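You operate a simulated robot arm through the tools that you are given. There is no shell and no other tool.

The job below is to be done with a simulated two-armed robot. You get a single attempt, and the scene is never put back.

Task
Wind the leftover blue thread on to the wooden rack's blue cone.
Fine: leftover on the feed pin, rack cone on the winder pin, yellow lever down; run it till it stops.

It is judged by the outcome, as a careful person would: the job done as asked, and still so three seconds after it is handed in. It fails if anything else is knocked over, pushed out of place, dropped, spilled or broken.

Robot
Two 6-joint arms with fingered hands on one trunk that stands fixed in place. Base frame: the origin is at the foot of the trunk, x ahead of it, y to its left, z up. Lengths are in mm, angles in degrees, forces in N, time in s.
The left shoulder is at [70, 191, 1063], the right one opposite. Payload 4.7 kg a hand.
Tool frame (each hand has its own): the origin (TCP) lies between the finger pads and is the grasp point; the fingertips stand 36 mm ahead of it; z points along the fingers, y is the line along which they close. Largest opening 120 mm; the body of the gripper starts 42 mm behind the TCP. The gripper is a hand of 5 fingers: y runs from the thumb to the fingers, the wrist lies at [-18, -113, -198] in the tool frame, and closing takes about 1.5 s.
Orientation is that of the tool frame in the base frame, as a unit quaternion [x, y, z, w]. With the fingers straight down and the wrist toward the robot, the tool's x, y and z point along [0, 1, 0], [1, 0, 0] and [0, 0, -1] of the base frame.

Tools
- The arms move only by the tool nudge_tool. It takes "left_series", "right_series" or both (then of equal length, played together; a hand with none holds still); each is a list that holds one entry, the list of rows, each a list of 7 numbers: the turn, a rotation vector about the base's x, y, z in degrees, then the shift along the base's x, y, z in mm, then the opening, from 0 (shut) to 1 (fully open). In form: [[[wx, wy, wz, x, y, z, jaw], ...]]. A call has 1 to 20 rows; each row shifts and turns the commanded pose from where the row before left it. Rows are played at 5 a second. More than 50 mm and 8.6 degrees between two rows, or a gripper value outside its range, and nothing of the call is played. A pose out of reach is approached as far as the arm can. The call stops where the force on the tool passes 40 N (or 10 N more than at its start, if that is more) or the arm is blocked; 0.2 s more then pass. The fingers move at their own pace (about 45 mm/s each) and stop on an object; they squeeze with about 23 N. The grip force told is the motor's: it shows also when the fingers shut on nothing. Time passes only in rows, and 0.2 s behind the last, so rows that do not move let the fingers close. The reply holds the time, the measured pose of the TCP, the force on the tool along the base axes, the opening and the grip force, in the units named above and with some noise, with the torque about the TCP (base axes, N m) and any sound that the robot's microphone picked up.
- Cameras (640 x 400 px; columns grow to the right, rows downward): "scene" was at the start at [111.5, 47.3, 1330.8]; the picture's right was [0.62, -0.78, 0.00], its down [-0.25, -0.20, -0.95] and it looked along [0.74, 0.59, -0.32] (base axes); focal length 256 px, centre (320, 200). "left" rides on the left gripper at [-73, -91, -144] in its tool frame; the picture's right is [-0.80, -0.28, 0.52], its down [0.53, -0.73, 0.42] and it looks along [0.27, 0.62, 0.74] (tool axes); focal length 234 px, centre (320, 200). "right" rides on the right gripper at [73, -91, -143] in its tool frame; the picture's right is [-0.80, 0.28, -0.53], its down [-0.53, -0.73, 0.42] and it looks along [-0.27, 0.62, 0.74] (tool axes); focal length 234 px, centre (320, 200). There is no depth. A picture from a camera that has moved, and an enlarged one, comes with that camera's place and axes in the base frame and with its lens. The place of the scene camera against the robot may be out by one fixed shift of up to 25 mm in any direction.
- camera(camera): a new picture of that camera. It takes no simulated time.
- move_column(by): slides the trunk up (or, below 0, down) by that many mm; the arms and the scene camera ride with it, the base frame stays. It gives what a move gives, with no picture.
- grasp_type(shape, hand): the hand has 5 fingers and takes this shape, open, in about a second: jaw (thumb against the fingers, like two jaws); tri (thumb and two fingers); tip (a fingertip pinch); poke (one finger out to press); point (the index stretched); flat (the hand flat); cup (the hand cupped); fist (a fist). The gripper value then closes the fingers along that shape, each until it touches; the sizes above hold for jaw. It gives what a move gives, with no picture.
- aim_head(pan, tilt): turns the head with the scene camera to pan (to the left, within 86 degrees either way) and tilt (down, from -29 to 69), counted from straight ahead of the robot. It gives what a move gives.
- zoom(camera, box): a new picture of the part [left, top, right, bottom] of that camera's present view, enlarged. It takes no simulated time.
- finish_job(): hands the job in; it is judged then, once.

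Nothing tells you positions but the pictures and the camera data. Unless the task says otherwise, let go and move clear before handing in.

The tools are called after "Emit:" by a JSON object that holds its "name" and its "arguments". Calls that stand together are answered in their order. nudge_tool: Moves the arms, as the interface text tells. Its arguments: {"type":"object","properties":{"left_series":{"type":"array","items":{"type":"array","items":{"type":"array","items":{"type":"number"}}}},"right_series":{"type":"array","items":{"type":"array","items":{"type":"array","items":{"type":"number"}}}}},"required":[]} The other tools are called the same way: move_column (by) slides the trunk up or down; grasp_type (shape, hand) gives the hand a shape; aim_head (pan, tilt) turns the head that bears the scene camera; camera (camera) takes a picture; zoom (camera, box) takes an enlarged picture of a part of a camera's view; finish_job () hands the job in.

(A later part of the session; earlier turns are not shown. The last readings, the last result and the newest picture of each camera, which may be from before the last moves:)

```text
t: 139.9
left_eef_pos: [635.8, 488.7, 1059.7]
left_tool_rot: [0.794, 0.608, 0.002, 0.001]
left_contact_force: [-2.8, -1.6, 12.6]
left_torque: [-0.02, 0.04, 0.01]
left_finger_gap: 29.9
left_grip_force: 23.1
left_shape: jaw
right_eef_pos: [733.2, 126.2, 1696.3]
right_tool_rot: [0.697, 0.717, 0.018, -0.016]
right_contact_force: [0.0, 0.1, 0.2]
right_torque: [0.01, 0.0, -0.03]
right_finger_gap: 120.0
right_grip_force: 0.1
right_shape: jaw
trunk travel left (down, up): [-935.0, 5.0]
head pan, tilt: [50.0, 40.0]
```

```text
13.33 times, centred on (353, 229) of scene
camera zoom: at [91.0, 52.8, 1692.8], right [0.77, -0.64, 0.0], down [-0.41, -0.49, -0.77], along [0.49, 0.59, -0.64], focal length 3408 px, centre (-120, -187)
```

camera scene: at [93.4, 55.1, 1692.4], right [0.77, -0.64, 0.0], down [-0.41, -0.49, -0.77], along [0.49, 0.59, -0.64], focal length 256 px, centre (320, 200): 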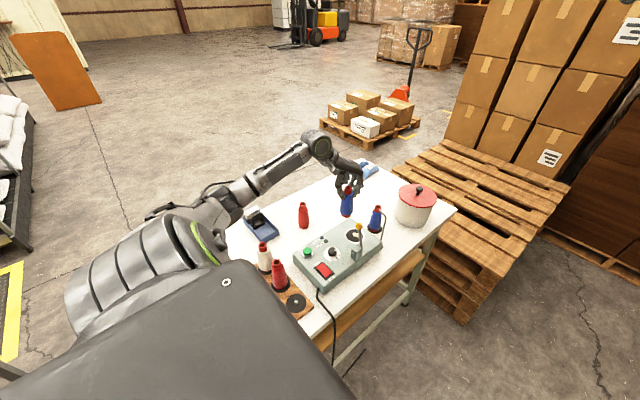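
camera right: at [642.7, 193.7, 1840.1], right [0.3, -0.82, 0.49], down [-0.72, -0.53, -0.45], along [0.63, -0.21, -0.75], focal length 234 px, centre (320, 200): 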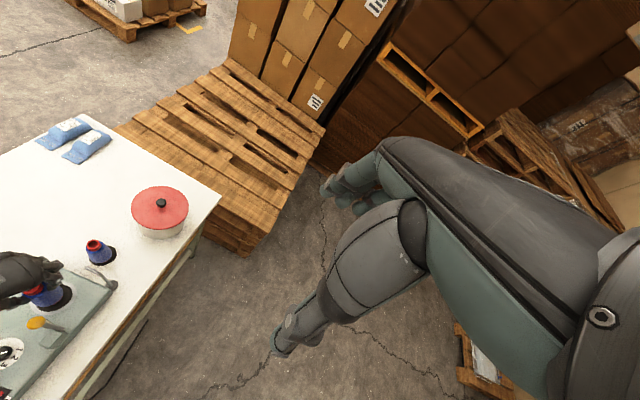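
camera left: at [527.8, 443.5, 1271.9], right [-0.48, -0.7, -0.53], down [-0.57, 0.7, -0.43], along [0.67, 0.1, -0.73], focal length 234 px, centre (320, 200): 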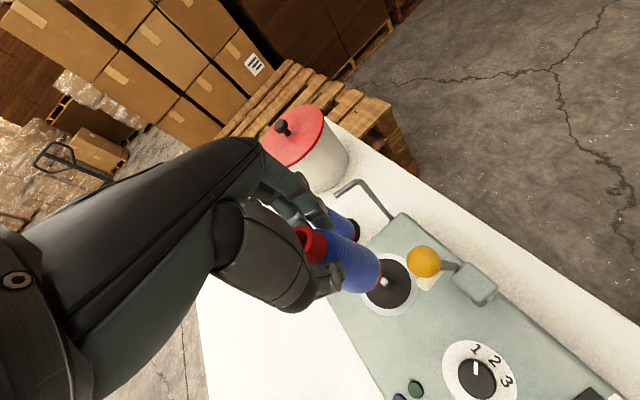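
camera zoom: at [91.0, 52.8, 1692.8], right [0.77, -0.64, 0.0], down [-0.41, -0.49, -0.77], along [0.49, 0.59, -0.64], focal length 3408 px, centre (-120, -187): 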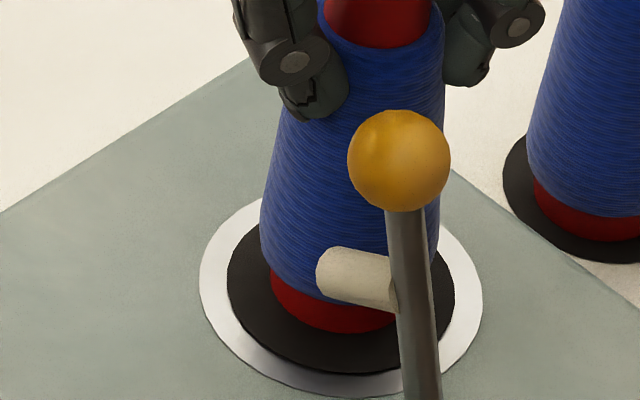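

All views suggest the cone is now nearly centred but still perched slightly high. I'll do a gentle feel-around search with light contact, watching for the height to drop.

Emit:
{"name": "nudge_tool", "arguments": {"left_series": [[[0, 0, 0, 0, 0, 1, 0], [0, 0, 0, 0.8, 0.5, 0, 0], [0, 0, 0, 0.8, 0.5, 0, 0], [0, 0, 0, 0, 0, 0, 0]]]}}

Emit:
{"name": "nudge_tool", "arguments": {"left_series": [[[0, 0, 0, 0.8, 0.5, 0, 0], [0, 0, 0, 0.8, 0.5, 0, 0], [0, 0, 0, 0, 0, 0, 0]]]}}

Emit:
{"name": "nudge_tool", "arguments": {"left_series": [[[0, 0, 0, 0.8, -0.5, 0, 0], [0, 0, 0, 0.5, -1, 0, 0], [0, 0, 0, 0, 0, 0, 0]]]}}

```text
t: 140.9
left_eef_pos: [636.7, 489.9, 1060.6]
left_tool_rot: [0.793, 0.609, 0.002, 0.002]
left_contact_force: [-2.1, -1.7, 10.0]
left_torque: [-0.03, 0.06, 0.02]
left_finger_gap: 29.5
left_grip_force: 22.4
left_shape: jaw
right_eef_pos: [732.1, 127.7, 1695.2]
right_tool_rot: [0.697, 0.717, 0.018, -0.015]
right_contact_force: [0.6, -0.4, -0.5]
right_torque: [0.01, 0.03, 0.04]
right_finger_gap: 119.9
right_grip_force: 0.2
right_shape: jaw
trunk travel left (down, up): [-935.0, 5.0]
head pan, tilt: [50.0, 40.0]
```

```text
t: 141.7
left_eef_pos: [637.3, 491.5, 1060.8]
left_tool_rot: [0.793, 0.609, 0.003, 0.002]
left_contact_force: [-2.6, -1.1, 12.0]
left_torque: [-0.04, 0.22, 0.02]
left_finger_gap: 29.7
left_grip_force: 23.4
left_shape: jaw
right_eef_pos: [731.7, 128.2, 1697.7]
right_tool_rot: [0.696, 0.717, 0.017, -0.015]
right_contact_force: [0.6, -0.3, -0.4]
right_torque: [-0.01, 0.0, -0.01]
right_finger_gap: 120.0
right_grip_force: 0.1
right_shape: jaw
trunk travel left (down, up): [-935.0, 5.0]
head pan, tilt: [50.0, 40.0]
```

```text
t: 142.5
left_eef_pos: [639.8, 489.5, 1061.1]
left_tool_rot: [0.794, 0.608, 0.003, 0.002]
left_contact_force: [-4.9, -1.8, 12.4]
left_torque: [0.01, 0.27, 0.0]
left_finger_gap: 30.1
left_grip_force: 23.4
left_shape: jaw
right_eef_pos: [732.6, 127.9, 1697.0]
right_tool_rot: [0.697, 0.716, 0.019, -0.015]
right_contact_force: [0.3, -0.3, 0.4]
right_torque: [0.03, 0.01, 0.0]
right_finger_gap: 119.9
right_grip_force: 0.2
right_shape: jaw
trunk travel left (down, up): [-935.0, 5.0]
head pan, tilt: [50.0, 40.0]
```

The forces now grow sideways as I move +x, as if the pin were inside the bore after all. I'll check by lifting 4 mm and pushing a little further in +x.

Emit:
{"name": "nudge_tool", "arguments": {"left_series": [[[0, 0, 0, 0, 0, 3, 0], [0, 0, 0, 0, 0, 3, 0], [0, 0, 0, 0, 0, 0, 0], [0, 0, 0, 0, 0, 0, 0]]]}}

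Emit:
{"name": "nudge_tool", "arguments": {"left_series": [[[0, 0, 0, 1.5, 0, 0, 0], [0, 0, 0, 1.5, 0, 0, 0], [0, 0, 0, 0, 0, 0, 0]]]}}

Emit:
{"name": "nudge_tool", "arguments": {"left_series": [[[0, 0, 0, 1.5, 0, 0, 0], [0, 0, 0, 1.5, 0, 0, 0], [0, 0, 0, 0, 0, 0, 0]]]}}

```text
t: 143.5
left_eef_pos: [640.8, 491.1, 1063.0]
left_tool_rot: [0.794, 0.608, 0.001, 0.002]
left_contact_force: [0.3, 0.8, 0.2]
left_torque: [-0.01, 0.03, 0.01]
left_finger_gap: 29.4
left_grip_force: 23.1
left_shape: jaw
right_eef_pos: [734.9, 129.6, 1694.6]
right_tool_rot: [0.697, 0.717, 0.018, -0.014]
right_contact_force: [1.0, 0.0, -0.5]
right_torque: [-0.01, 0.0, 0.0]
right_finger_gap: 119.8
right_grip_force: 0.0
right_shape: jaw
trunk travel left (down, up): [-935.0, 5.0]
head pan, tilt: [50.0, 40.0]
```

```text
t: 144.3
left_eef_pos: [643.8, 491.9, 1065.7]
left_tool_rot: [0.794, 0.608, 0.002, 0.002]
left_contact_force: [-1.8, 0.5, 0.4]
left_torque: [-0.05, 0.11, -0.03]
left_finger_gap: 29.8
left_grip_force: 23.0
left_shape: jaw
right_eef_pos: [735.4, 130.3, 1694.0]
right_tool_rot: [0.696, 0.717, 0.017, -0.016]
right_contact_force: [-0.2, -0.6, -0.5]
right_torque: [-0.02, -0.01, -0.03]
right_finger_gap: 120.0
right_grip_force: 0.0
right_shape: jaw
trunk travel left (down, up): [-935.0, 5.0]
head pan, tilt: [50.0, 40.0]
```

```text
t: 145.1
left_eef_pos: [645.0, 490.9, 1065.2]
left_tool_rot: [0.793, 0.609, 0.001, 0.001]
left_contact_force: [-1.9, 0.2, -1.2]
left_torque: [-0.03, 0.23, 0.03]
left_finger_gap: 29.5
left_grip_force: 22.5
left_shape: jaw
right_eef_pos: [736.2, 129.6, 1694.5]
right_tool_rot: [0.697, 0.716, 0.017, -0.015]
right_contact_force: [0.4, 0.6, -1.1]
right_torque: [-0.03, 0.0, -0.01]
right_finger_gap: 119.8
right_grip_force: 0.1
right_shape: jaw
trunk travel left (down, up): [-935.0, 5.0]
head pan, tilt: [50.0, 40.0]
```

There is sideways resistance 5 mm above contact, so the pin is inside the bore and the cone was simply seated at that height. I'll return to the middle, set it down and check that it is upright before releasing.

Emit:
{"name": "nudge_tool", "arguments": {"left_series": [[[0, 0, 0, -2.5, 0, 0, 0], [0, 0, 0, -2.5, 0, 0, 0], [0, 0, 0, -2.5, 0, 0, 0], [0, 0, 0, 0, 0, -2, 0], [0, 0, 0, 0, 0, -2, 0], [0, 0, 0, 0, 0, 0, 0]]]}}

Emit:
{"name": "zoom", "arguments": {"camera": "scene", "box": [330, 190, 400, 240]}}

Emit:
{"name": "zoom", "arguments": {"camera": "left", "box": [280, 200, 440, 320]}}

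```text
t: 146.5
left_eef_pos: [637.8, 489.1, 1060.2]
left_tool_rot: [0.793, 0.609, 0.003, 0.002]
left_contact_force: [-0.5, 0.2, 1.8]
left_torque: [-0.01, -0.03, -0.01]
left_finger_gap: 29.3
left_grip_force: 23.6
left_shape: jaw
right_eef_pos: [734.9, 130.2, 1694.8]
right_tool_rot: [0.697, 0.717, 0.018, -0.015]
right_contact_force: [-0.2, 0.6, -0.4]
right_torque: [0.0, -0.02, 0.03]
right_finger_gap: 120.1
right_grip_force: 0.0
right_shape: jaw
trunk travel left (down, up): [-935.0, 5.0]
head pan, tilt: [50.0, 40.0]
```

```text
8.00 times, centred on (365, 215) of scene
camera zoom: at [92.9, 54.4, 1692.5], right [0.77, -0.64, 0.0], down [-0.41, -0.49, -0.77], along [0.49, 0.59, -0.64], focal length 2044 px, centre (-40, 80)
```

zoom: 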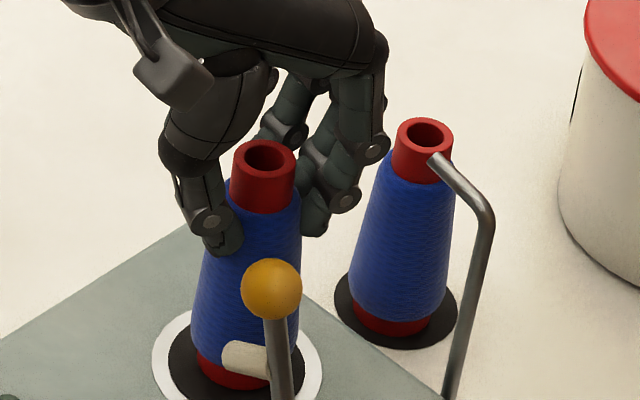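

```text
3.33 times, centred on (360, 260) of left
camera zoom: at [530.3, 443.1, 1204.7], right [-0.48, -0.7, -0.53], down [-0.57, 0.7, -0.43], along [0.67, 0.1, -0.73], focal length 781 px, centre (187, 0)
```

zoom: 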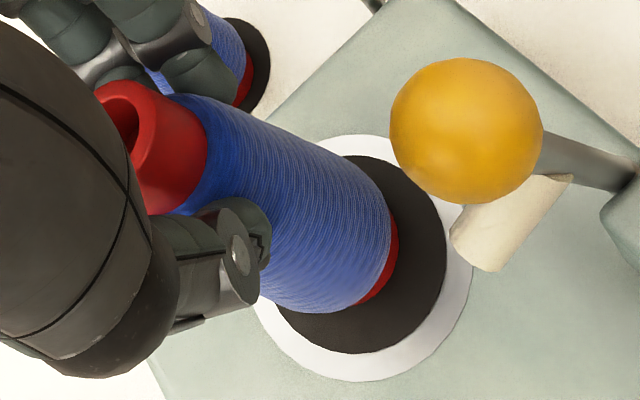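

The cone is upright and flush on the winder disc. Releasing.

Emit:
{"name": "nudge_tool", "arguments": {"left_series": [[[0, 0, 0, 0, 0, 0, 0.35], [0, 0, 0, 0, 0, 0, 0.4], [0, 0, 0, 0, 0, 0, 0.5], [0, 0, 0, 0, 0, 0, 0.55], [0, 0, 0, 0, 0, 0, 0.55], [0, 0, 0, 0, 0, 0, 0.55]]]}}

Emit:
{"name": "zoom", "arguments": {"camera": "scene", "box": [330, 190, 400, 240]}}

Emit:
{"name": "zoom", "arguments": {"camera": "left", "box": [280, 200, 440, 320]}}

```text
t: 147.9
left_eef_pos: [639.0, 490.3, 1059.6]
left_tool_rot: [0.794, 0.608, 0.002, 0.002]
left_contact_force: [-0.3, -0.9, -0.8]
left_torque: [-0.01, -0.02, -0.01]
left_finger_gap: 65.4
left_grip_force: 0.0
left_shape: jaw
right_eef_pos: [735.2, 130.3, 1695.0]
right_tool_rot: [0.697, 0.717, 0.017, -0.015]
right_contact_force: [0.0, 1.1, -0.4]
right_torque: [0.02, 0.0, 0.02]
right_finger_gap: 120.0
right_grip_force: 0.1
right_shape: jaw
trunk travel left (down, up): [-935.0, 5.0]
head pan, tilt: [50.0, 40.0]
```

```text
8.00 times, centred on (365, 215) of scene
camera zoom: at [93.2, 54.6, 1692.5], right [0.77, -0.64, 0.0], down [-0.41, -0.49, -0.77], along [0.49, 0.59, -0.64], focal length 2044 px, centre (-40, 80)
```

zoom: 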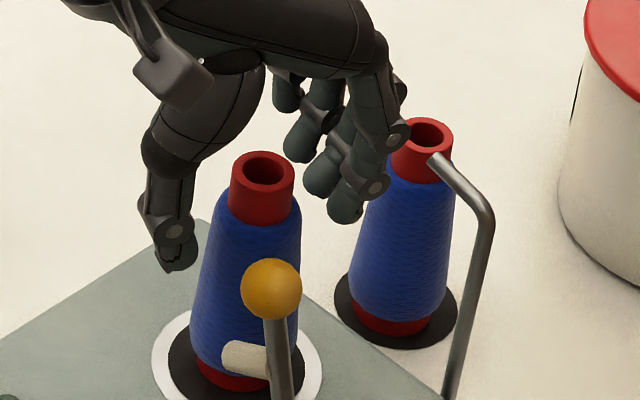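

```text
3.33 times, centred on (360, 260) of left
camera zoom: at [530.5, 443.2, 1204.4], right [-0.48, -0.7, -0.53], down [-0.57, 0.7, -0.43], along [0.67, 0.1, -0.73], focal length 781 px, centre (187, 0)
```

zoom: 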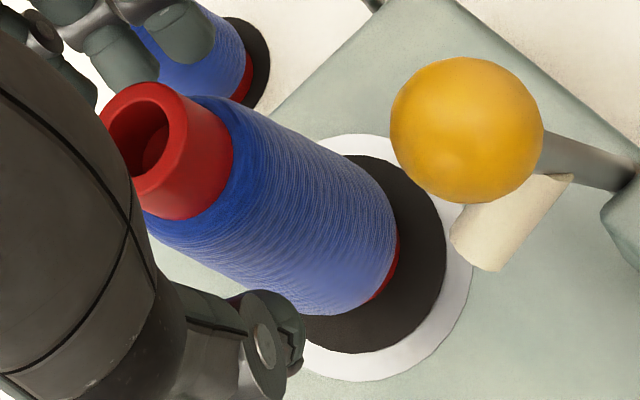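

The cone dropped the last few millimetres onto the disc and stands upright. Before moving away, I'll take a close look at the lever.

Emit:
{"name": "zoom", "arguments": {"camera": "left", "box": [380, 190, 500, 290]}}

Emit:
{"name": "zoom", "arguments": {"camera": "scene", "box": [335, 214, 385, 254]}}

Emit:
{"name": "nudge_tool", "arguments": {"left_series": [[[0, 0, 0, 0, 0, 15, 0.55], [0, 0, 0, 0, 0, 25, 0.55], [0, 0, 0, 0, 0, 35, 0.55], [0, 0, 0, 0, 0, 40, 0.55], [0, 0, 0, 0, 0, 0, 0.55]]]}}

Emit:
{"name": "camera", "arguments": {"camera": "left"}}

Emit:
{"name": "zoom", "arguments": {"camera": "left", "box": [340, 190, 500, 310]}}

```text
4.00 times, centred on (440, 240) of left
camera zoom: at [530.5, 443.2, 1204.4], right [-0.48, -0.7, -0.53], down [-0.57, 0.7, -0.43], along [0.67, 0.1, -0.73], focal length 937 px, centre (-160, 40)
```

zoom: 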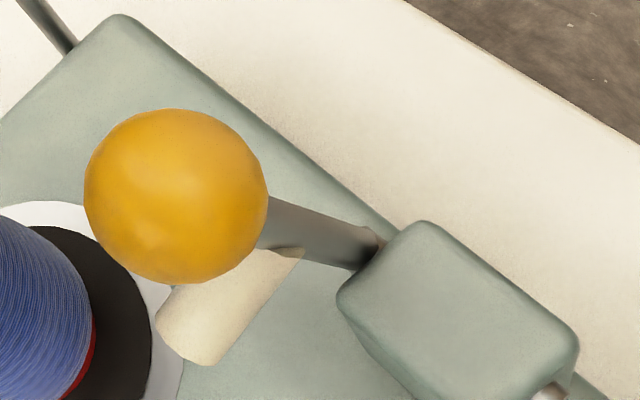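

```text
10.00 times, centred on (360, 234) of scene
camera zoom: at [93.2, 54.6, 1692.5], right [0.77, -0.64, 0.0], down [-0.41, -0.49, -0.77], along [0.49, 0.59, -0.64], focal length 2556 px, centre (-80, -140)
```

zoom: 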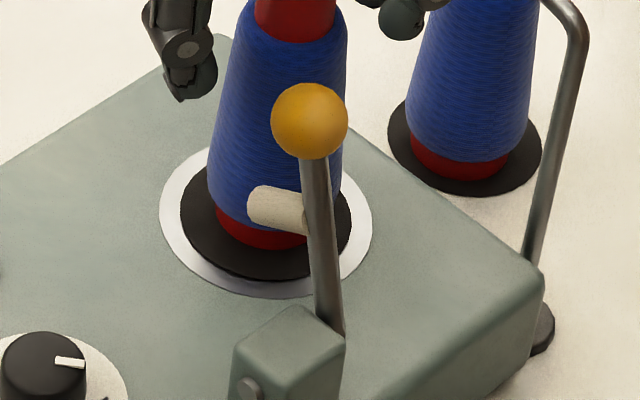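

```text
t: 149.1
left_eef_pos: [637.3, 489.4, 1174.3]
left_tool_rot: [0.793, 0.609, 0.002, 0.003]
left_contact_force: [0.9, 0.3, -0.5]
left_torque: [0.01, -0.01, 0.01]
left_finger_gap: 65.5
left_grip_force: 0.1
left_shape: jaw
right_eef_pos: [737.1, 129.6, 1695.4]
right_tool_rot: [0.697, 0.717, 0.017, -0.015]
right_contact_force: [-0.7, 0.0, 0.5]
right_torque: [-0.01, 0.01, 0.01]
right_finger_gap: 120.1
right_grip_force: 0.0
right_shape: jaw
trunk travel left (down, up): [-935.0, 5.0]
head pan, tilt: [50.0, 40.0]
```

```text
taken
camera left: at [530.2, 442.6, 1318.4], right [-0.48, -0.7, -0.53], down [-0.57, 0.7, -0.43], along [0.67, 0.1, -0.73], focal length 234 px, centre (320, 200)
```

left: 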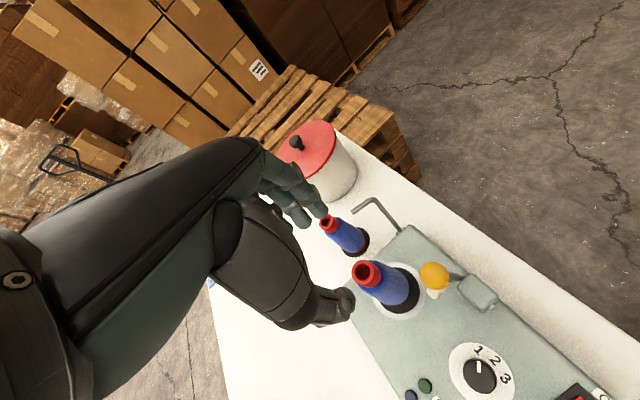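

```text
3.33 times, centred on (420, 250) of left
camera zoom: at [530.2, 442.6, 1318.4], right [-0.48, -0.7, -0.53], down [-0.57, 0.7, -0.43], along [0.67, 0.1, -0.73], focal length 781 px, centre (-13, 33)
```

zoom: 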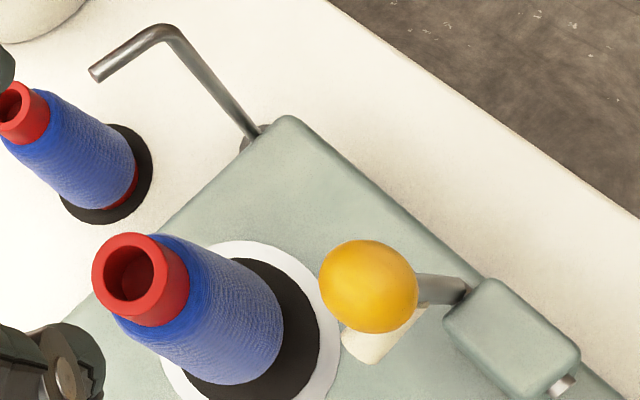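

The winder cone is properly in place. I'll withdraw the left hand, back out to the side and up, so the right arm can work the lever and buttons.

Emit:
{"name": "nudge_tool", "arguments": {"left_series": [[[0, 0, 0, 0, 0, 30, 0.55], [0, 0, 2, 0, 25, 10, 0.55], [0, 0, 2, 0, 25, 10, 0.55], [0, 0, 2, 0, 25, 10, 0.55], [0, 0, 2, 0, 25, 10, 0.55], [0, 0, 2, 0, 25, 10, 0.55], [0, 0, 2, 0, 25, 10, 0.55], [0, 0, 0, 0, 10, 40, 0.55], [0, 0, 0, 0, 5, 40, 0.55], [0, 0, 0, 0, 5, 40, 0.55], [0, 0, 0, 0, 5, 40, 0.55], [0, 0, 0, 0, 0, 40, 0.55], [0, 0, 0, 0, 0, 40, 0.55], [0, 0, 0, 0, 0, 0, 0.55]]]}}

Emit:
{"name": "camera", "arguments": {"camera": "scene"}}

Emit:
{"name": "camera", "arguments": {"camera": "left"}}

```text
t: 152.1
left_eef_pos: [640.3, 664.0, 1507.2]
left_tool_rot: [0.725, 0.689, 0.001, 0.001]
left_contact_force: [1.2, -0.4, -0.5]
left_torque: [-0.03, -0.01, -0.01]
left_finger_gap: 65.5
left_grip_force: 0.0
left_shape: jaw
right_eef_pos: [735.7, 129.9, 1696.1]
right_tool_rot: [0.697, 0.717, 0.017, -0.015]
right_contact_force: [-0.4, 0.7, 0.5]
right_torque: [0.0, 0.02, 0.0]
right_finger_gap: 120.0
right_grip_force: 0.1
right_shape: jaw
trunk travel left (down, up): [-935.0, 5.0]
head pan, tilt: [50.0, 40.0]
```

```text
taken
camera scene: at [93.3, 55.0, 1692.5], right [0.77, -0.64, 0.0], down [-0.41, -0.49, -0.77], along [0.49, 0.59, -0.64], focal length 256 px, centre (320, 200)
```

scene: 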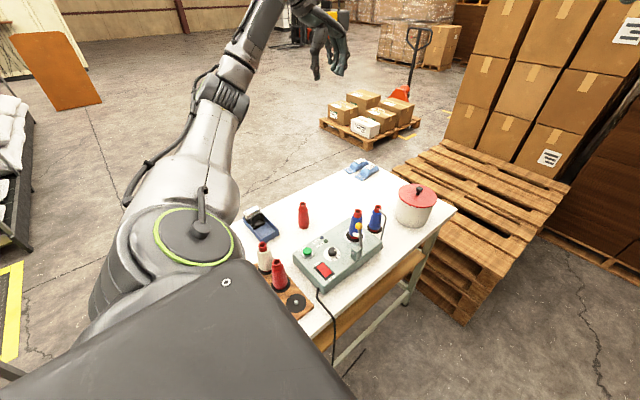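

```text
taken
camera left: at [544.7, 595.0, 1651.1], right [-0.32, -0.79, -0.53], down [-0.7, 0.57, -0.43], along [0.64, 0.23, -0.73], focal length 234 px, centre (320, 200)
```

left: 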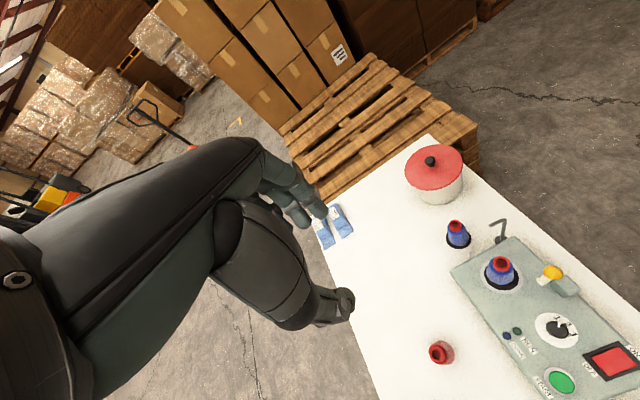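

Emit:
{"name": "move_column", "arguments": {"by": -215}}

Emit:
{"name": "grasp_type", "arguments": {"hand": "right", "shape": "poke"}}

Emit:
{"name": "nudge_tool", "arguments": {"right_series": [[[0, 0, 0, 0, 0, 0, 0], [0, 0, 0, 0, 0, 0, 0], [0, 0, 0, 0, 0, 0, 0], [0, 0, 0, 0, 0, 0, 0], [0, 0, 0, 0, 0, 0, 0]]]}}

Emit:
{"name": "camera", "arguments": {"camera": "right"}}

Emit:
{"name": "aim_head", "arguments": {"pan": 10, "tilt": 5}}

Emit:
{"name": "camera", "arguments": {"camera": "scene"}}

```text
t: 154.4
left_eef_pos: [640.0, 661.1, 1292.0]
left_tool_rot: [0.725, 0.688, 0.002, 0.002]
left_contact_force: [0.8, 0.6, 0.5]
left_torque: [0.04, 0.01, -0.03]
left_finger_gap: 65.6
left_grip_force: 0.1
left_shape: jaw
right_eef_pos: [737.0, 128.8, 1480.6]
right_tool_rot: [0.697, 0.717, 0.017, -0.015]
right_contact_force: [-0.6, 0.0, -0.6]
right_torque: [-0.01, 0.02, -0.01]
right_finger_gap: 119.6
right_grip_force: 0.1
right_shape: jaw
trunk travel left (down, up): [-720.0, 220.0]
head pan, tilt: [50.0, 40.0]
```

```text
t: 155.3
left_eef_pos: [641.2, 662.3, 1292.3]
left_tool_rot: [0.725, 0.688, 0.002, 0.001]
left_contact_force: [0.0, 1.3, 0.3]
left_torque: [0.03, 0.0, 0.0]
left_finger_gap: 65.5
left_grip_force: 0.1
left_shape: jaw
right_eef_pos: [735.4, 130.6, 1480.7]
right_tool_rot: [0.697, 0.717, 0.017, -0.016]
right_contact_force: [-0.3, -0.3, 0.6]
right_torque: [-0.05, 0.0, 0.01]
right_finger_gap: 0.1
right_grip_force: 0.0
right_shape: poke
trunk travel left (down, up): [-720.0, 220.0]
head pan, tilt: [50.0, 40.0]
```

```text
t: 156.5
left_eef_pos: [640.6, 662.5, 1293.2]
left_tool_rot: [0.725, 0.688, 0.002, 0.002]
left_contact_force: [-0.9, 0.0, 0.2]
left_torque: [0.01, 0.02, -0.04]
left_finger_gap: 65.9
left_grip_force: 0.2
left_shape: jaw
right_eef_pos: [734.9, 130.1, 1481.2]
right_tool_rot: [0.697, 0.716, 0.017, -0.014]
right_contact_force: [0.1, -0.4, 0.0]
right_torque: [-0.01, 0.0, -0.01]
right_finger_gap: 0.2
right_grip_force: 0.2
right_shape: poke
trunk travel left (down, up): [-720.0, 220.0]
head pan, tilt: [50.0, 40.0]
```

```text
taken
camera right: at [642.3, 193.3, 1625.3], right [0.3, -0.82, 0.49], down [-0.72, -0.53, -0.45], along [0.63, -0.21, -0.75], focal length 234 px, centre (320, 200)
```

right: 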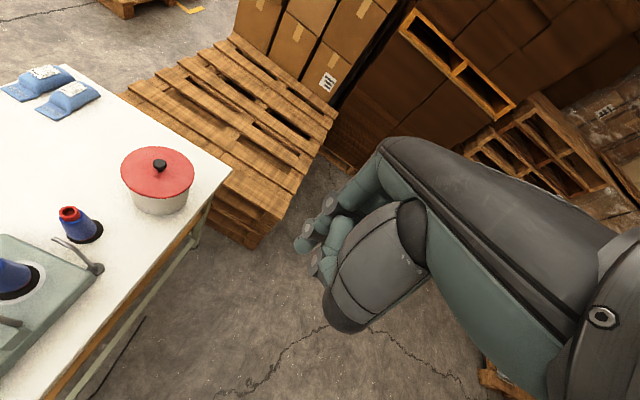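

```text
t: 157.6
left_eef_pos: [640.3, 662.5, 1292.0]
left_tool_rot: [0.725, 0.688, 0.002, 0.002]
left_contact_force: [-0.2, 0.8, 0.2]
left_torque: [-0.05, -0.01, -0.02]
left_finger_gap: 65.8
left_grip_force: 0.1
left_shape: jaw
right_eef_pos: [734.6, 129.1, 1480.2]
right_tool_rot: [0.697, 0.717, 0.017, -0.016]
right_contact_force: [0.0, -0.3, -0.6]
right_torque: [0.01, -0.02, -0.03]
right_finger_gap: 0.0
right_grip_force: 0.0
right_shape: poke
trunk travel left (down, up): [-720.0, 220.0]
head pan, tilt: [10.0, 5.0]
```

```text
taken
camera scene: at [129.0, 5.6, 1533.2], right [0.17, -0.98, 0.0], down [-0.09, -0.02, -1.0], along [0.98, 0.17, -0.09], focal length 256 px, centre (320, 200)
```

scene: 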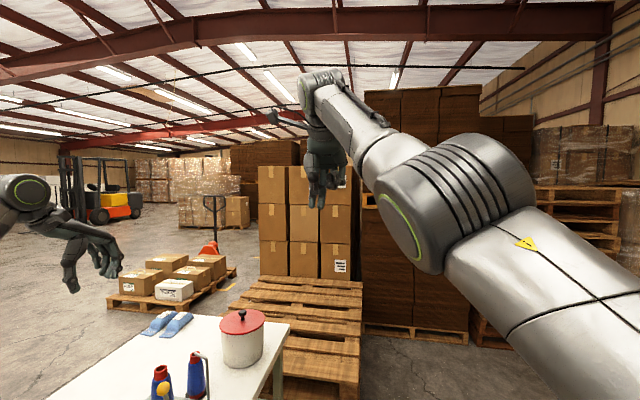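

Emit:
{"name": "nudge_tool", "arguments": {"right_series": [[[0, 0, 0, 0, 0, 0, 1], [0, 0, 0, 0, 0, 0, 1], [0, 0, 0, 0, 0, 0, 1], [0, 0, 0, 0, 0, 0, 1], [0, 0, 0, 0, 0, 0, 1], [0, 0, 0, 0, 0, 0, 1]]]}}

Emit:
{"name": "camera", "arguments": {"camera": "right"}}

Emit:
{"name": "zoom", "arguments": {"camera": "scene", "box": [260, 60, 400, 240]}}

```text
t: 158.9
left_eef_pos: [640.8, 662.1, 1292.4]
left_tool_rot: [0.726, 0.688, 0.002, 0.002]
left_contact_force: [0.5, 0.8, -1.1]
left_torque: [0.0, -0.01, 0.03]
left_finger_gap: 65.9
left_grip_force: 0.0
left_shape: jaw
right_eef_pos: [734.0, 128.7, 1480.0]
right_tool_rot: [0.697, 0.717, 0.017, -0.015]
right_contact_force: [0.8, 0.0, -0.1]
right_torque: [0.02, -0.05, -0.01]
right_finger_gap: 0.2
right_grip_force: 0.0
right_shape: poke
trunk travel left (down, up): [-720.0, 220.0]
head pan, tilt: [10.0, 5.0]
```

```text
taken
camera right: at [642.2, 193.3, 1625.3], right [0.3, -0.82, 0.49], down [-0.72, -0.53, -0.45], along [0.63, -0.21, -0.75], focal length 234 px, centre (320, 200)
```

right: 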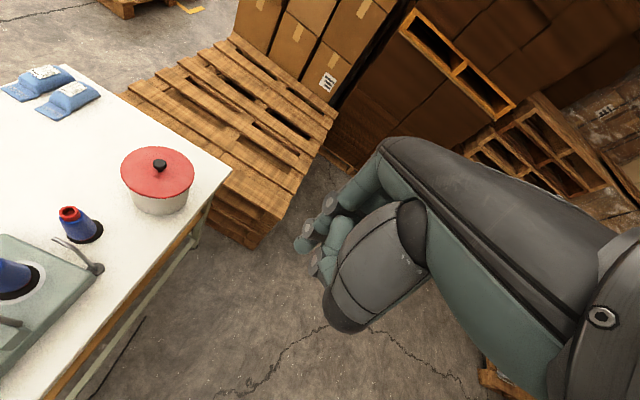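

```text
2.22 times, centred on (330, 150) of scene
camera zoom: at [129.0, 5.5, 1533.2], right [0.17, -0.98, 0.0], down [-0.09, -0.02, -1.0], along [0.98, 0.17, -0.09], focal length 568 px, centre (298, 311)
```

zoom: 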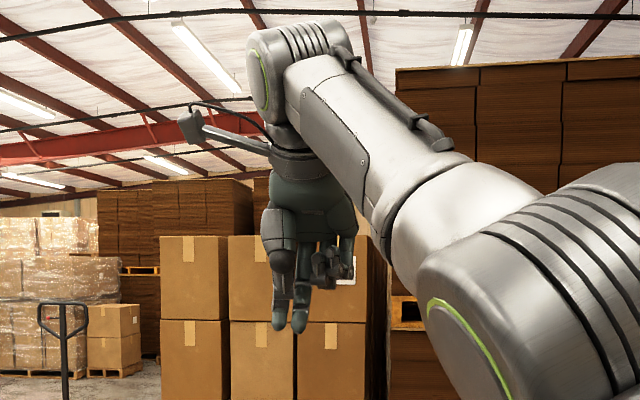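

The poke finger points straight down. Lever ball is at about (591, 438, 1050) leaning slightly towards +y, so I'll bring the right finger in from the −y side, high first.

Emit:
{"name": "nudge_tool", "arguments": {"right_series": [[[0, 0, 4.8, -14.5, 25, -33, 1], [0, 0, 4.8, -14.5, 25, -33, 1], [0, 0, 4.8, -14.5, 25, -33, 1], [0, 0, 4.8, -14.5, 25, -33, 1], [0, 0, 4.8, -14.5, 25, -33, 1], [0, 0, 4.8, -14.5, 25, -33, 1], [0, 0, 4.8, -14.5, 25, -33, 1], [0, 0, 4.8, -14.5, 25, -33, 1], [0, 0, 4.8, -14.5, 25, -30, 1], [0, 0, 4.8, -14.5, 20, -20, 1], [3.5, -3.5, 0, 0, 0, 0, 1], [3.5, -3.5, 0, 0, 0, 0, 1], [0, 0, 0, 0, 0, 0, 1]]]}}

Emit:
{"name": "camera", "arguments": {"camera": "right"}}

Emit:
{"name": "aim_head", "arguments": {"pan": 42, "tilt": 35}}

Emit:
{"name": "camera", "arguments": {"camera": "scene"}}

```text
t: 161.8
left_eef_pos: [639.3, 663.8, 1292.7]
left_tool_rot: [0.725, 0.688, 0.001, 0.002]
left_contact_force: [-0.2, -0.2, -0.4]
left_torque: [0.0, -0.02, 0.01]
left_finger_gap: 65.5
left_grip_force: 0.2
left_shape: jaw
right_eef_pos: [668.7, 364.7, 1217.6]
right_tool_rot: [0.341, 0.936, 0.088, 0.015]
right_contact_force: [0.2, 0.1, -0.7]
right_torque: [0.01, -0.02, 0.0]
right_finger_gap: 0.0
right_grip_force: 0.0
right_shape: poke
right hand out of reach, approached as far as the arm can: row 8, 9, 10, 11, 12
trunk travel left (down, up): [-720.0, 220.0]
head pan, tilt: [10.0, 5.0]
```

```text
taken
camera right: at [542.4, 319.9, 1343.5], right [0.75, -0.39, 0.54], down [-0.02, -0.83, -0.56], along [0.66, 0.41, -0.63], focal length 234 px, centre (320, 200)
```

right: 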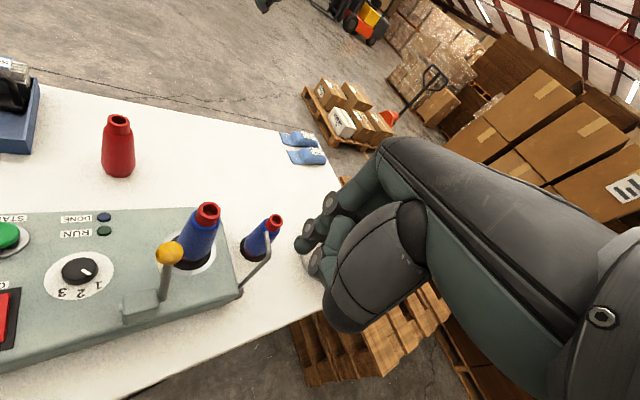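

```text
t: 162.7
left_eef_pos: [640.4, 662.7, 1292.0]
left_tool_rot: [0.726, 0.688, 0.002, 0.002]
left_contact_force: [0.3, -0.7, -0.5]
left_torque: [0.02, -0.01, 0.01]
left_finger_gap: 65.7
left_grip_force: 0.0
left_shape: jaw
right_eef_pos: [667.5, 363.1, 1217.4]
right_tool_rot: [0.341, 0.936, 0.087, 0.014]
right_contact_force: [-0.1, 0.0, 0.1]
right_torque: [0.01, -0.03, 0.01]
right_finger_gap: 0.2
right_grip_force: 0.1
right_shape: poke
trunk travel left (down, up): [-720.0, 220.0]
head pan, tilt: [42.0, 35.0]
```

```text
taken
camera scene: at [104.0, 48.5, 1485.1], right [0.67, -0.74, 0.0], down [-0.43, -0.38, -0.82], along [0.61, 0.55, -0.57], focal length 256 px, centre (320, 200)
```

scene: 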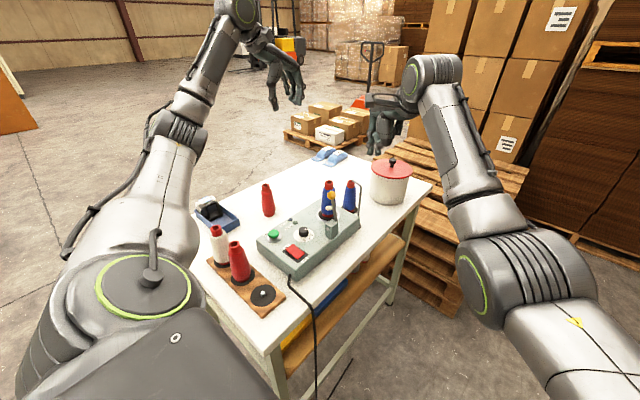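

The right arm cannot cross over that far. I'll retract it, and use the left arm (which is in its outer posture) for the lever, then its inner posture for the switch and button.

Emit:
{"name": "nudge_tool", "arguments": {"right_series": [[[-3, 3, -4.5, 6, -25, 28, 1], [-3, 3, -4.5, 6, -25, 28, 1], [0, 0, -4.5, 6, -25, 28, 1], [0, 0, -4.5, 6, -25, 28, 1], [0, 0, -4.5, 6, -25, 28, 1], [0, 0, -4.5, 6, -25, 28, 1], [0, 0, -4.5, 6, -25, 28, 1], [0, 0, -4.5, 6, -25, 28, 1], [0, 0, -4.5, 6, -25, 28, 1], [0, 0, -4.5, 0, -25, 10, 1], [0, 0, 0, 0, 0, 0, 1]]]}}

Emit:
{"name": "grasp_type", "arguments": {"hand": "left", "shape": "poke"}}

Emit:
{"name": "camera", "arguments": {"camera": "left"}}

Emit:
{"name": "camera", "arguments": {"camera": "scene"}}

```text
t: 165.1
left_eef_pos: [639.4, 663.5, 1292.3]
left_tool_rot: [0.726, 0.688, 0.002, 0.002]
left_contact_force: [-0.6, -0.4, -0.4]
left_torque: [-0.01, -0.03, 0.0]
left_finger_gap: 65.8
left_grip_force: 0.1
left_shape: jaw
right_eef_pos: [720.7, 110.9, 1479.4]
right_tool_rot: [0.678, 0.735, 0.02, -0.002]
right_contact_force: [-0.2, -0.2, -0.3]
right_torque: [-0.02, -0.01, 0.03]
right_finger_gap: 0.0
right_grip_force: 0.0
right_shape: poke
trunk travel left (down, up): [-720.0, 220.0]
head pan, tilt: [42.0, 35.0]
```

```text
t: 166.0
left_eef_pos: [640.3, 662.8, 1292.1]
left_tool_rot: [0.725, 0.688, 0.002, 0.002]
left_contact_force: [0.2, -0.4, 0.8]
left_torque: [0.0, 0.0, -0.01]
left_finger_gap: 0.0
left_grip_force: 0.0
left_shape: poke
right_eef_pos: [721.1, 109.6, 1479.6]
right_tool_rot: [0.678, 0.735, 0.021, -0.002]
right_contact_force: [-0.3, -0.3, -0.7]
right_torque: [0.01, -0.01, -0.03]
right_finger_gap: 0.0
right_grip_force: 0.1
right_shape: poke
trunk travel left (down, up): [-720.0, 220.0]
head pan, tilt: [42.0, 35.0]
```

```text
taken
camera left: at [544.7, 594.5, 1436.1], right [-0.32, -0.79, -0.53], down [-0.7, 0.57, -0.43], along [0.64, 0.23, -0.73], focal length 234 px, centre (320, 200)
```

left: 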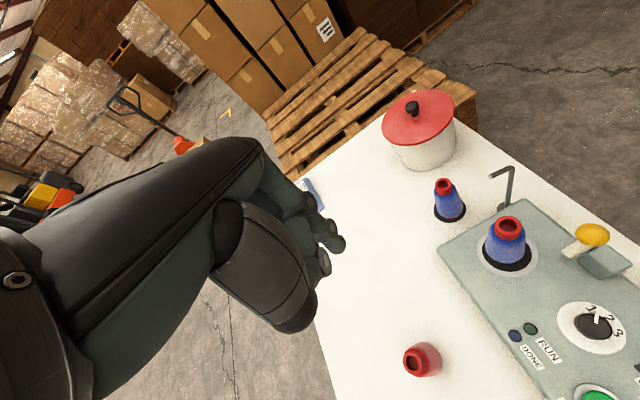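

```text
taken
camera scene: at [104.0, 48.2, 1485.0], right [0.67, -0.74, 0.0], down [-0.43, -0.38, -0.82], along [0.61, 0.55, -0.57], focal length 256 px, centre (320, 200)
```

scene: 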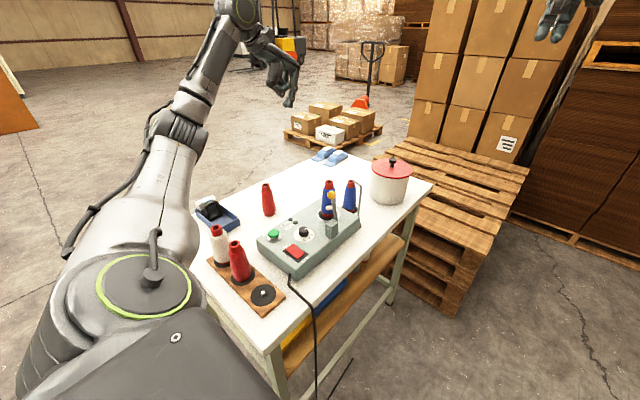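

Emit:
{"name": "zoom", "arguments": {"camera": "left", "box": [270, 190, 366, 290]}}

Emit:
{"name": "zoom", "arguments": {"camera": "scene", "box": [240, 20, 340, 120]}}

```text
4.00 times, centred on (318, 240) of left
camera zoom: at [544.7, 594.5, 1436.1], right [-0.32, -0.79, -0.53], down [-0.7, 0.57, -0.43], along [0.64, 0.23, -0.73], focal length 937 px, centre (328, 40)
```

zoom: 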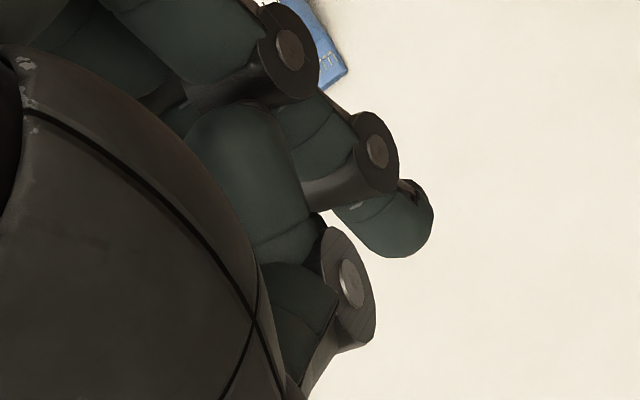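

```text
4.00 times, centred on (290, 70) of scene
camera zoom: at [104.0, 48.2, 1485.0], right [0.67, -0.74, 0.0], down [-0.43, -0.38, -0.82], along [0.61, 0.55, -0.57], focal length 1022 px, centre (440, 720)
```

zoom: 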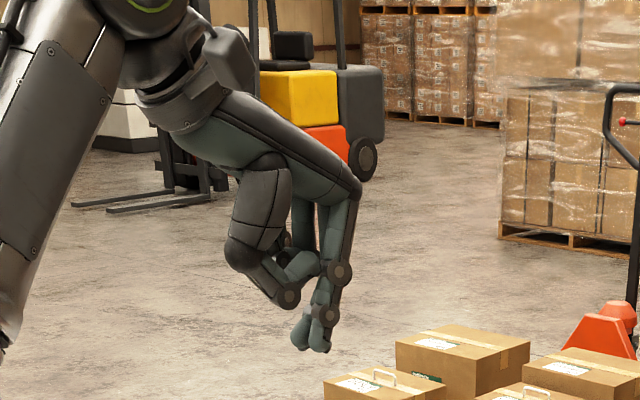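

The poke fingertip is about 33 mm below the TCP and 10 mm to the −y side. I'll go back the known way over the winder and test whether the left hand can reach above the lever ball.

Emit:
{"name": "move_column", "arguments": {"by": 215}}

Emit:
{"name": "nudge_tool", "arguments": {"left_series": [[[0, 0, 0, 0, -5, -40, 1], [0, 0, 0, 0, -5, -40, 1], [0, 0, 0, 0, -5, -40, 1], [0, 0, 0, 0, 0, -40, 1], [0, 0, 0, 0, 0, -40, 1], [0, 0, 0, 0, 0, -40, 1], [0, 0, 0, 0, 0, -40, 1], [0, 0, 0, 0, 0, -40, 1], [0, 0, 0, 0, 0, 0, 1]]]}}

Emit:
{"name": "nudge_tool", "arguments": {"left_series": [[[0, 0, -2, 0, -25, -3, 1], [0, 0, -2, 0, -25, -3, 1], [0, 0, -2, 0, -25, -2, 1], [0, 0, -2, 0, -25, 0, 1], [0, 0, -2, 0, -25, 0, 1], [0, 0, -2, 0, -25, 0, 1], [0, 0, 0, -10, -15, 0, 1], [0, 0, 0, -12, -15, 0, 1], [0, 0, 0, -12, -10, 0, 1], [0, 0, 0, -12, -5, 0, 1], [0, 0, 0, 0, 0, 0, 1]]]}}

Emit:
{"name": "camera", "arguments": {"camera": "left"}}

Emit:
{"name": "camera", "arguments": {"camera": "scene"}}

```text
t: 168.3
left_eef_pos: [640.3, 663.3, 1507.9]
left_tool_rot: [0.725, 0.688, 0.002, 0.002]
left_contact_force: [0.5, -0.5, -0.5]
left_torque: [0.0, -0.01, 0.01]
left_finger_gap: 0.0
left_grip_force: 0.1
left_shape: poke
right_eef_pos: [720.6, 112.4, 1693.7]
right_tool_rot: [0.677, 0.736, 0.02, -0.003]
right_contact_force: [0.0, 0.2, 0.3]
right_torque: [0.03, 0.0, 0.0]
right_finger_gap: 0.0
right_grip_force: 0.0
right_shape: poke
trunk travel left (down, up): [-935.0, 5.0]
head pan, tilt: [42.0, 35.0]
```

```text
t: 170.3
left_eef_pos: [641.5, 649.7, 1189.8]
left_tool_rot: [0.725, 0.689, 0.002, 0.001]
left_contact_force: [1.1, 0.2, 0.2]
left_torque: [-0.03, -0.02, 0.03]
left_finger_gap: 0.0
left_grip_force: 0.1
left_shape: poke
right_eef_pos: [721.0, 111.3, 1695.1]
right_tool_rot: [0.677, 0.735, 0.021, -0.002]
right_contact_force: [-0.3, 0.0, 0.3]
right_torque: [-0.03, -0.02, 0.02]
right_finger_gap: 0.0
right_grip_force: 0.1
right_shape: poke
trunk travel left (down, up): [-935.0, 5.0]
head pan, tilt: [42.0, 35.0]
```

```text
t: 172.7
left_eef_pos: [595.2, 453.8, 1181.2]
left_tool_rot: [0.793, 0.609, 0.003, 0.002]
left_contact_force: [0.2, 0.9, 0.3]
left_torque: [0.01, -0.01, 0.0]
left_finger_gap: 0.1
left_grip_force: 0.2
left_shape: poke
right_eef_pos: [720.9, 110.2, 1694.4]
right_tool_rot: [0.677, 0.735, 0.022, -0.003]
right_contact_force: [-0.3, 0.1, 0.5]
right_torque: [0.02, 0.01, -0.02]
right_finger_gap: 0.1
right_grip_force: 0.2
right_shape: poke
trunk travel left (down, up): [-935.0, 5.0]
head pan, tilt: [42.0, 35.0]
```

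```text
taken
camera left: at [487.6, 407.0, 1324.2], right [-0.48, -0.7, -0.53], down [-0.57, 0.7, -0.43], along [0.67, 0.1, -0.73], focal length 234 px, centre (320, 200)
```

left: 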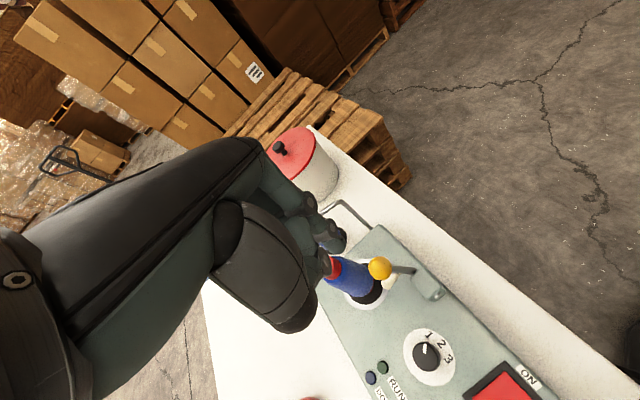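

```text
taken
camera scene: at [103.9, 48.6, 1700.0], right [0.67, -0.74, 0.0], down [-0.43, -0.38, -0.82], along [0.61, 0.55, -0.57], focal length 256 px, centre (320, 200)
```

scene: 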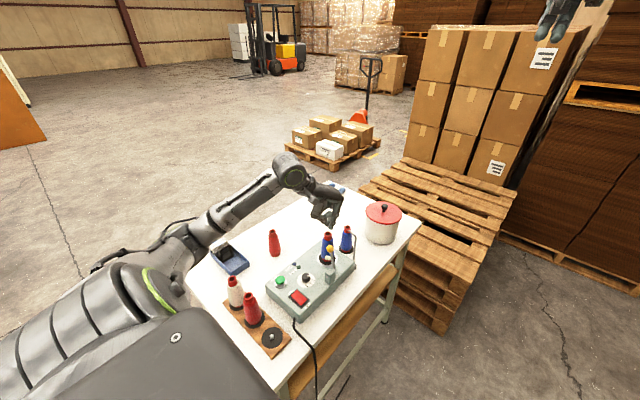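

No limit was reached there. Continuing to just beyond the lever on its −y side.

Emit:
{"name": "nudge_tool", "arguments": {"left_series": [[[0, 0, 0, -1, -15, 0, 1], [0, 0, 0, -1, -15, 0, 1], [0, 0, 0, -1, -8, 0, 1], [0, 0, 0, 0, 0, 0, 1]]]}}

Emit:
{"name": "zoom", "arguments": {"camera": "left", "box": [300, 210, 460, 330]}}

Emit:
{"name": "zoom", "arguments": {"camera": "scene", "box": [280, 170, 400, 280]}}

```text
t: 173.7
left_eef_pos: [591.6, 416.5, 1179.2]
left_tool_rot: [0.794, 0.608, 0.0, 0.003]
left_contact_force: [0.8, 0.6, 0.7]
left_torque: [0.0, -0.03, 0.03]
left_finger_gap: 0.2
left_grip_force: 0.0
left_shape: poke
right_eef_pos: [720.5, 110.5, 1693.9]
right_tool_rot: [0.677, 0.736, 0.021, -0.002]
right_contact_force: [-0.3, 0.0, -0.1]
right_torque: [0.0, 0.0, -0.01]
right_finger_gap: 0.0
right_grip_force: 0.1
right_shape: poke
trunk travel left (down, up): [-935.0, 5.0]
head pan, tilt: [42.0, 35.0]
```

```text
3.33 times, centred on (380, 270) of left
camera zoom: at [483.7, 369.2, 1323.8], right [-0.48, -0.7, -0.53], down [-0.57, 0.7, -0.43], along [0.67, 0.1, -0.73], focal length 781 px, centre (120, -33)
```

zoom: 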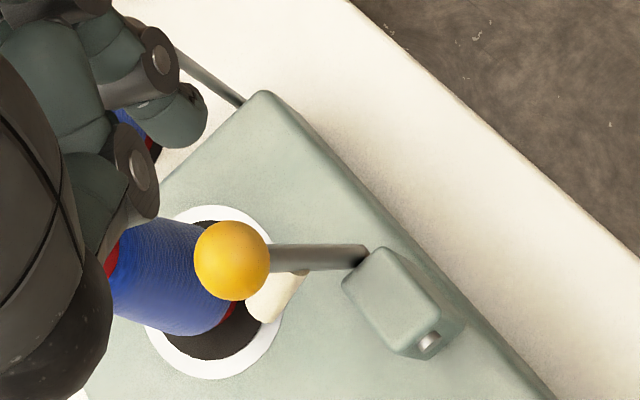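

```text
3.64 times, centred on (340, 225) of scene
camera zoom: at [103.7, 48.6, 1700.1], right [0.67, -0.74, 0.0], down [-0.43, -0.38, -0.82], along [0.61, 0.55, -0.57], focal length 929 px, centre (247, 109)
```

zoom: 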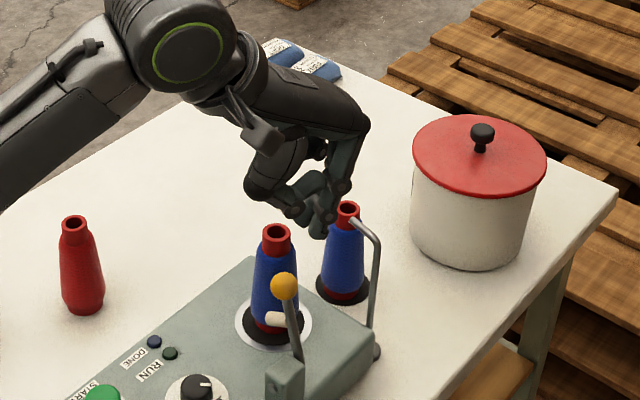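

The fingertip is now on the −y side of the ball at safe height. I'll descend beside the ball.

Emit:
{"name": "nudge_tool", "arguments": {"left_series": [[[0, 0, 0, 0, -3, -30, 1], [0, 0, 0, 0, 0, -30, 1], [0, 0, 0, 0, 0, -20, 1], [0, 0, 0, 0, 0, -10, 1], [0, 0, 0, 0, 0, 0, 1]]]}}

Emit:
{"name": "zoom", "arguments": {"camera": "left", "box": [280, 190, 440, 310]}}

Emit:
{"name": "zoom", "arguments": {"camera": "scene", "box": [290, 190, 370, 270]}}

Emit:
{"name": "zoom", "arguments": {"camera": "right", "box": [0, 200, 160, 400]}}

```text
t: 174.9
left_eef_pos: [591.4, 413.2, 1087.7]
left_tool_rot: [0.793, 0.609, 0.002, 0.002]
left_contact_force: [0.0, 0.3, -0.7]
left_torque: [0.01, -0.01, 0.02]
left_finger_gap: 0.0
left_grip_force: 0.0
left_shape: poke
right_eef_pos: [721.4, 110.9, 1694.4]
right_tool_rot: [0.677, 0.736, 0.021, -0.002]
right_contact_force: [-0.1, -0.1, -0.4]
right_torque: [0.0, -0.03, 0.01]
right_finger_gap: 0.2
right_grip_force: 0.1
right_shape: poke
trunk travel left (down, up): [-935.0, 5.0]
head pan, tilt: [42.0, 35.0]
```

```text
3.33 times, centred on (360, 250) of left
camera zoom: at [483.6, 365.8, 1232.0], right [-0.48, -0.7, -0.53], down [-0.57, 0.7, -0.43], along [0.67, 0.1, -0.73], focal length 781 px, centre (187, 33)
```

zoom: 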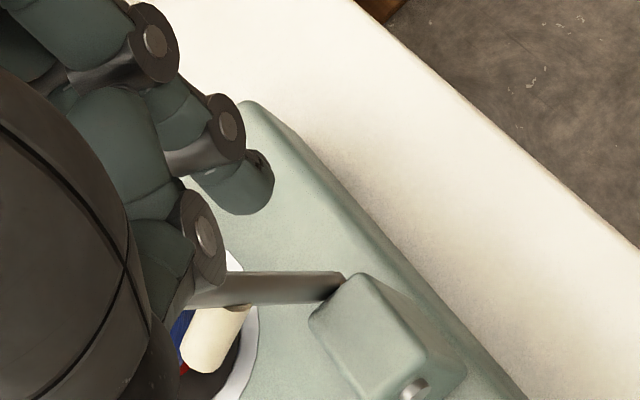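

```text
5.00 times, centred on (330, 230) of scene
camera zoom: at [103.9, 48.6, 1700.0], right [0.67, -0.74, 0.0], down [-0.43, -0.38, -0.82], along [0.61, 0.55, -0.57], focal length 1278 px, centre (270, 50)
```

zoom: 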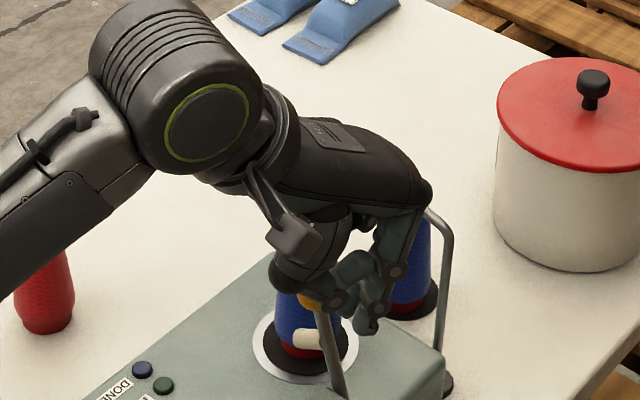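

```text
2.00 times, centred on (80, 300) of right
camera zoom: at [620.3, 171.4, 1836.4], right [0.33, -0.8, 0.51], down [-0.68, -0.58, -0.46], along [0.66, -0.19, -0.73], focal length 468 px, centre (800, 0)
```

zoom: 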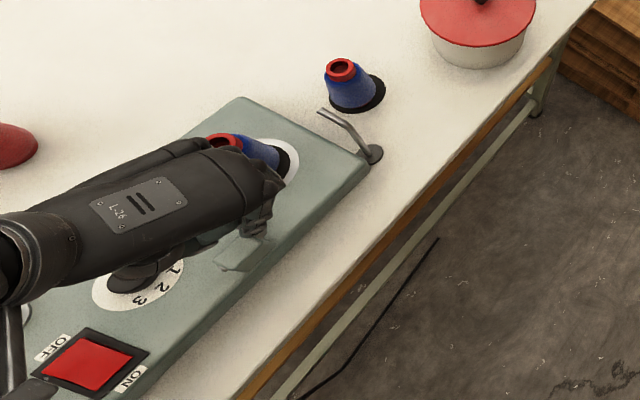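

Emit:
{"name": "nudge_tool", "arguments": {"left_series": [[[0, 0, 0, 0, 0, -6, 1], [0, 0, 0, 0, 0, -6, 1], [0, 0, 0, 0, 0, 0, 1]]]}}

Emit:
{"name": "nudge_tool", "arguments": {"left_series": [[[0, 0, 0, 0, 5, 0, 1], [0, 0, 0, 0, 5, 0, 1], [0, 0, 0, 0, 0, 0, 1]]]}}

Emit:
{"name": "zoom", "arguments": {"camera": "scene", "box": [290, 190, 370, 270]}}

```text
t: 175.7
left_eef_pos: [590.3, 412.6, 1077.5]
left_tool_rot: [0.793, 0.609, 0.002, 0.002]
left_contact_force: [0.4, -0.1, -0.9]
left_torque: [-0.02, 0.0, -0.02]
left_finger_gap: 0.0
left_grip_force: 0.0
left_shape: poke
right_eef_pos: [721.2, 111.7, 1693.5]
right_tool_rot: [0.677, 0.736, 0.021, -0.002]
right_contact_force: [-0.1, 0.2, 0.4]
right_torque: [-0.04, 0.02, 0.04]
right_finger_gap: 0.1
right_grip_force: 0.0
right_shape: poke
trunk travel left (down, up): [-935.0, 5.0]
head pan, tilt: [42.0, 35.0]
```

```text
t: 176.5
left_eef_pos: [589.8, 421.4, 1077.3]
left_tool_rot: [0.793, 0.609, 0.002, 0.002]
left_contact_force: [0.3, -1.1, 0.5]
left_torque: [-0.01, -0.03, 0.03]
left_finger_gap: 0.0
left_grip_force: 0.0
left_shape: poke
right_eef_pos: [720.5, 110.7, 1694.0]
right_tool_rot: [0.678, 0.735, 0.021, -0.002]
right_contact_force: [-0.1, 0.0, 0.9]
right_torque: [0.03, 0.0, 0.02]
right_finger_gap: 0.2
right_grip_force: 0.0
right_shape: poke
trunk travel left (down, up): [-935.0, 5.0]
head pan, tilt: [42.0, 35.0]
```

```text
5.00 times, centred on (330, 230) of scene
camera zoom: at [104.1, 48.1, 1700.0], right [0.67, -0.74, 0.0], down [-0.43, -0.38, -0.82], along [0.61, 0.55, -0.57], focal length 1278 px, centre (270, 50)
```

zoom: 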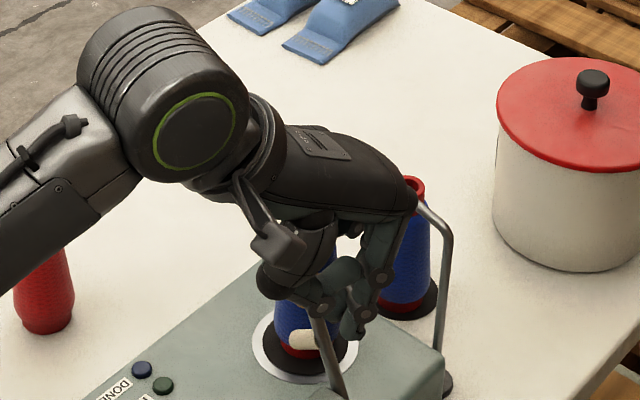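

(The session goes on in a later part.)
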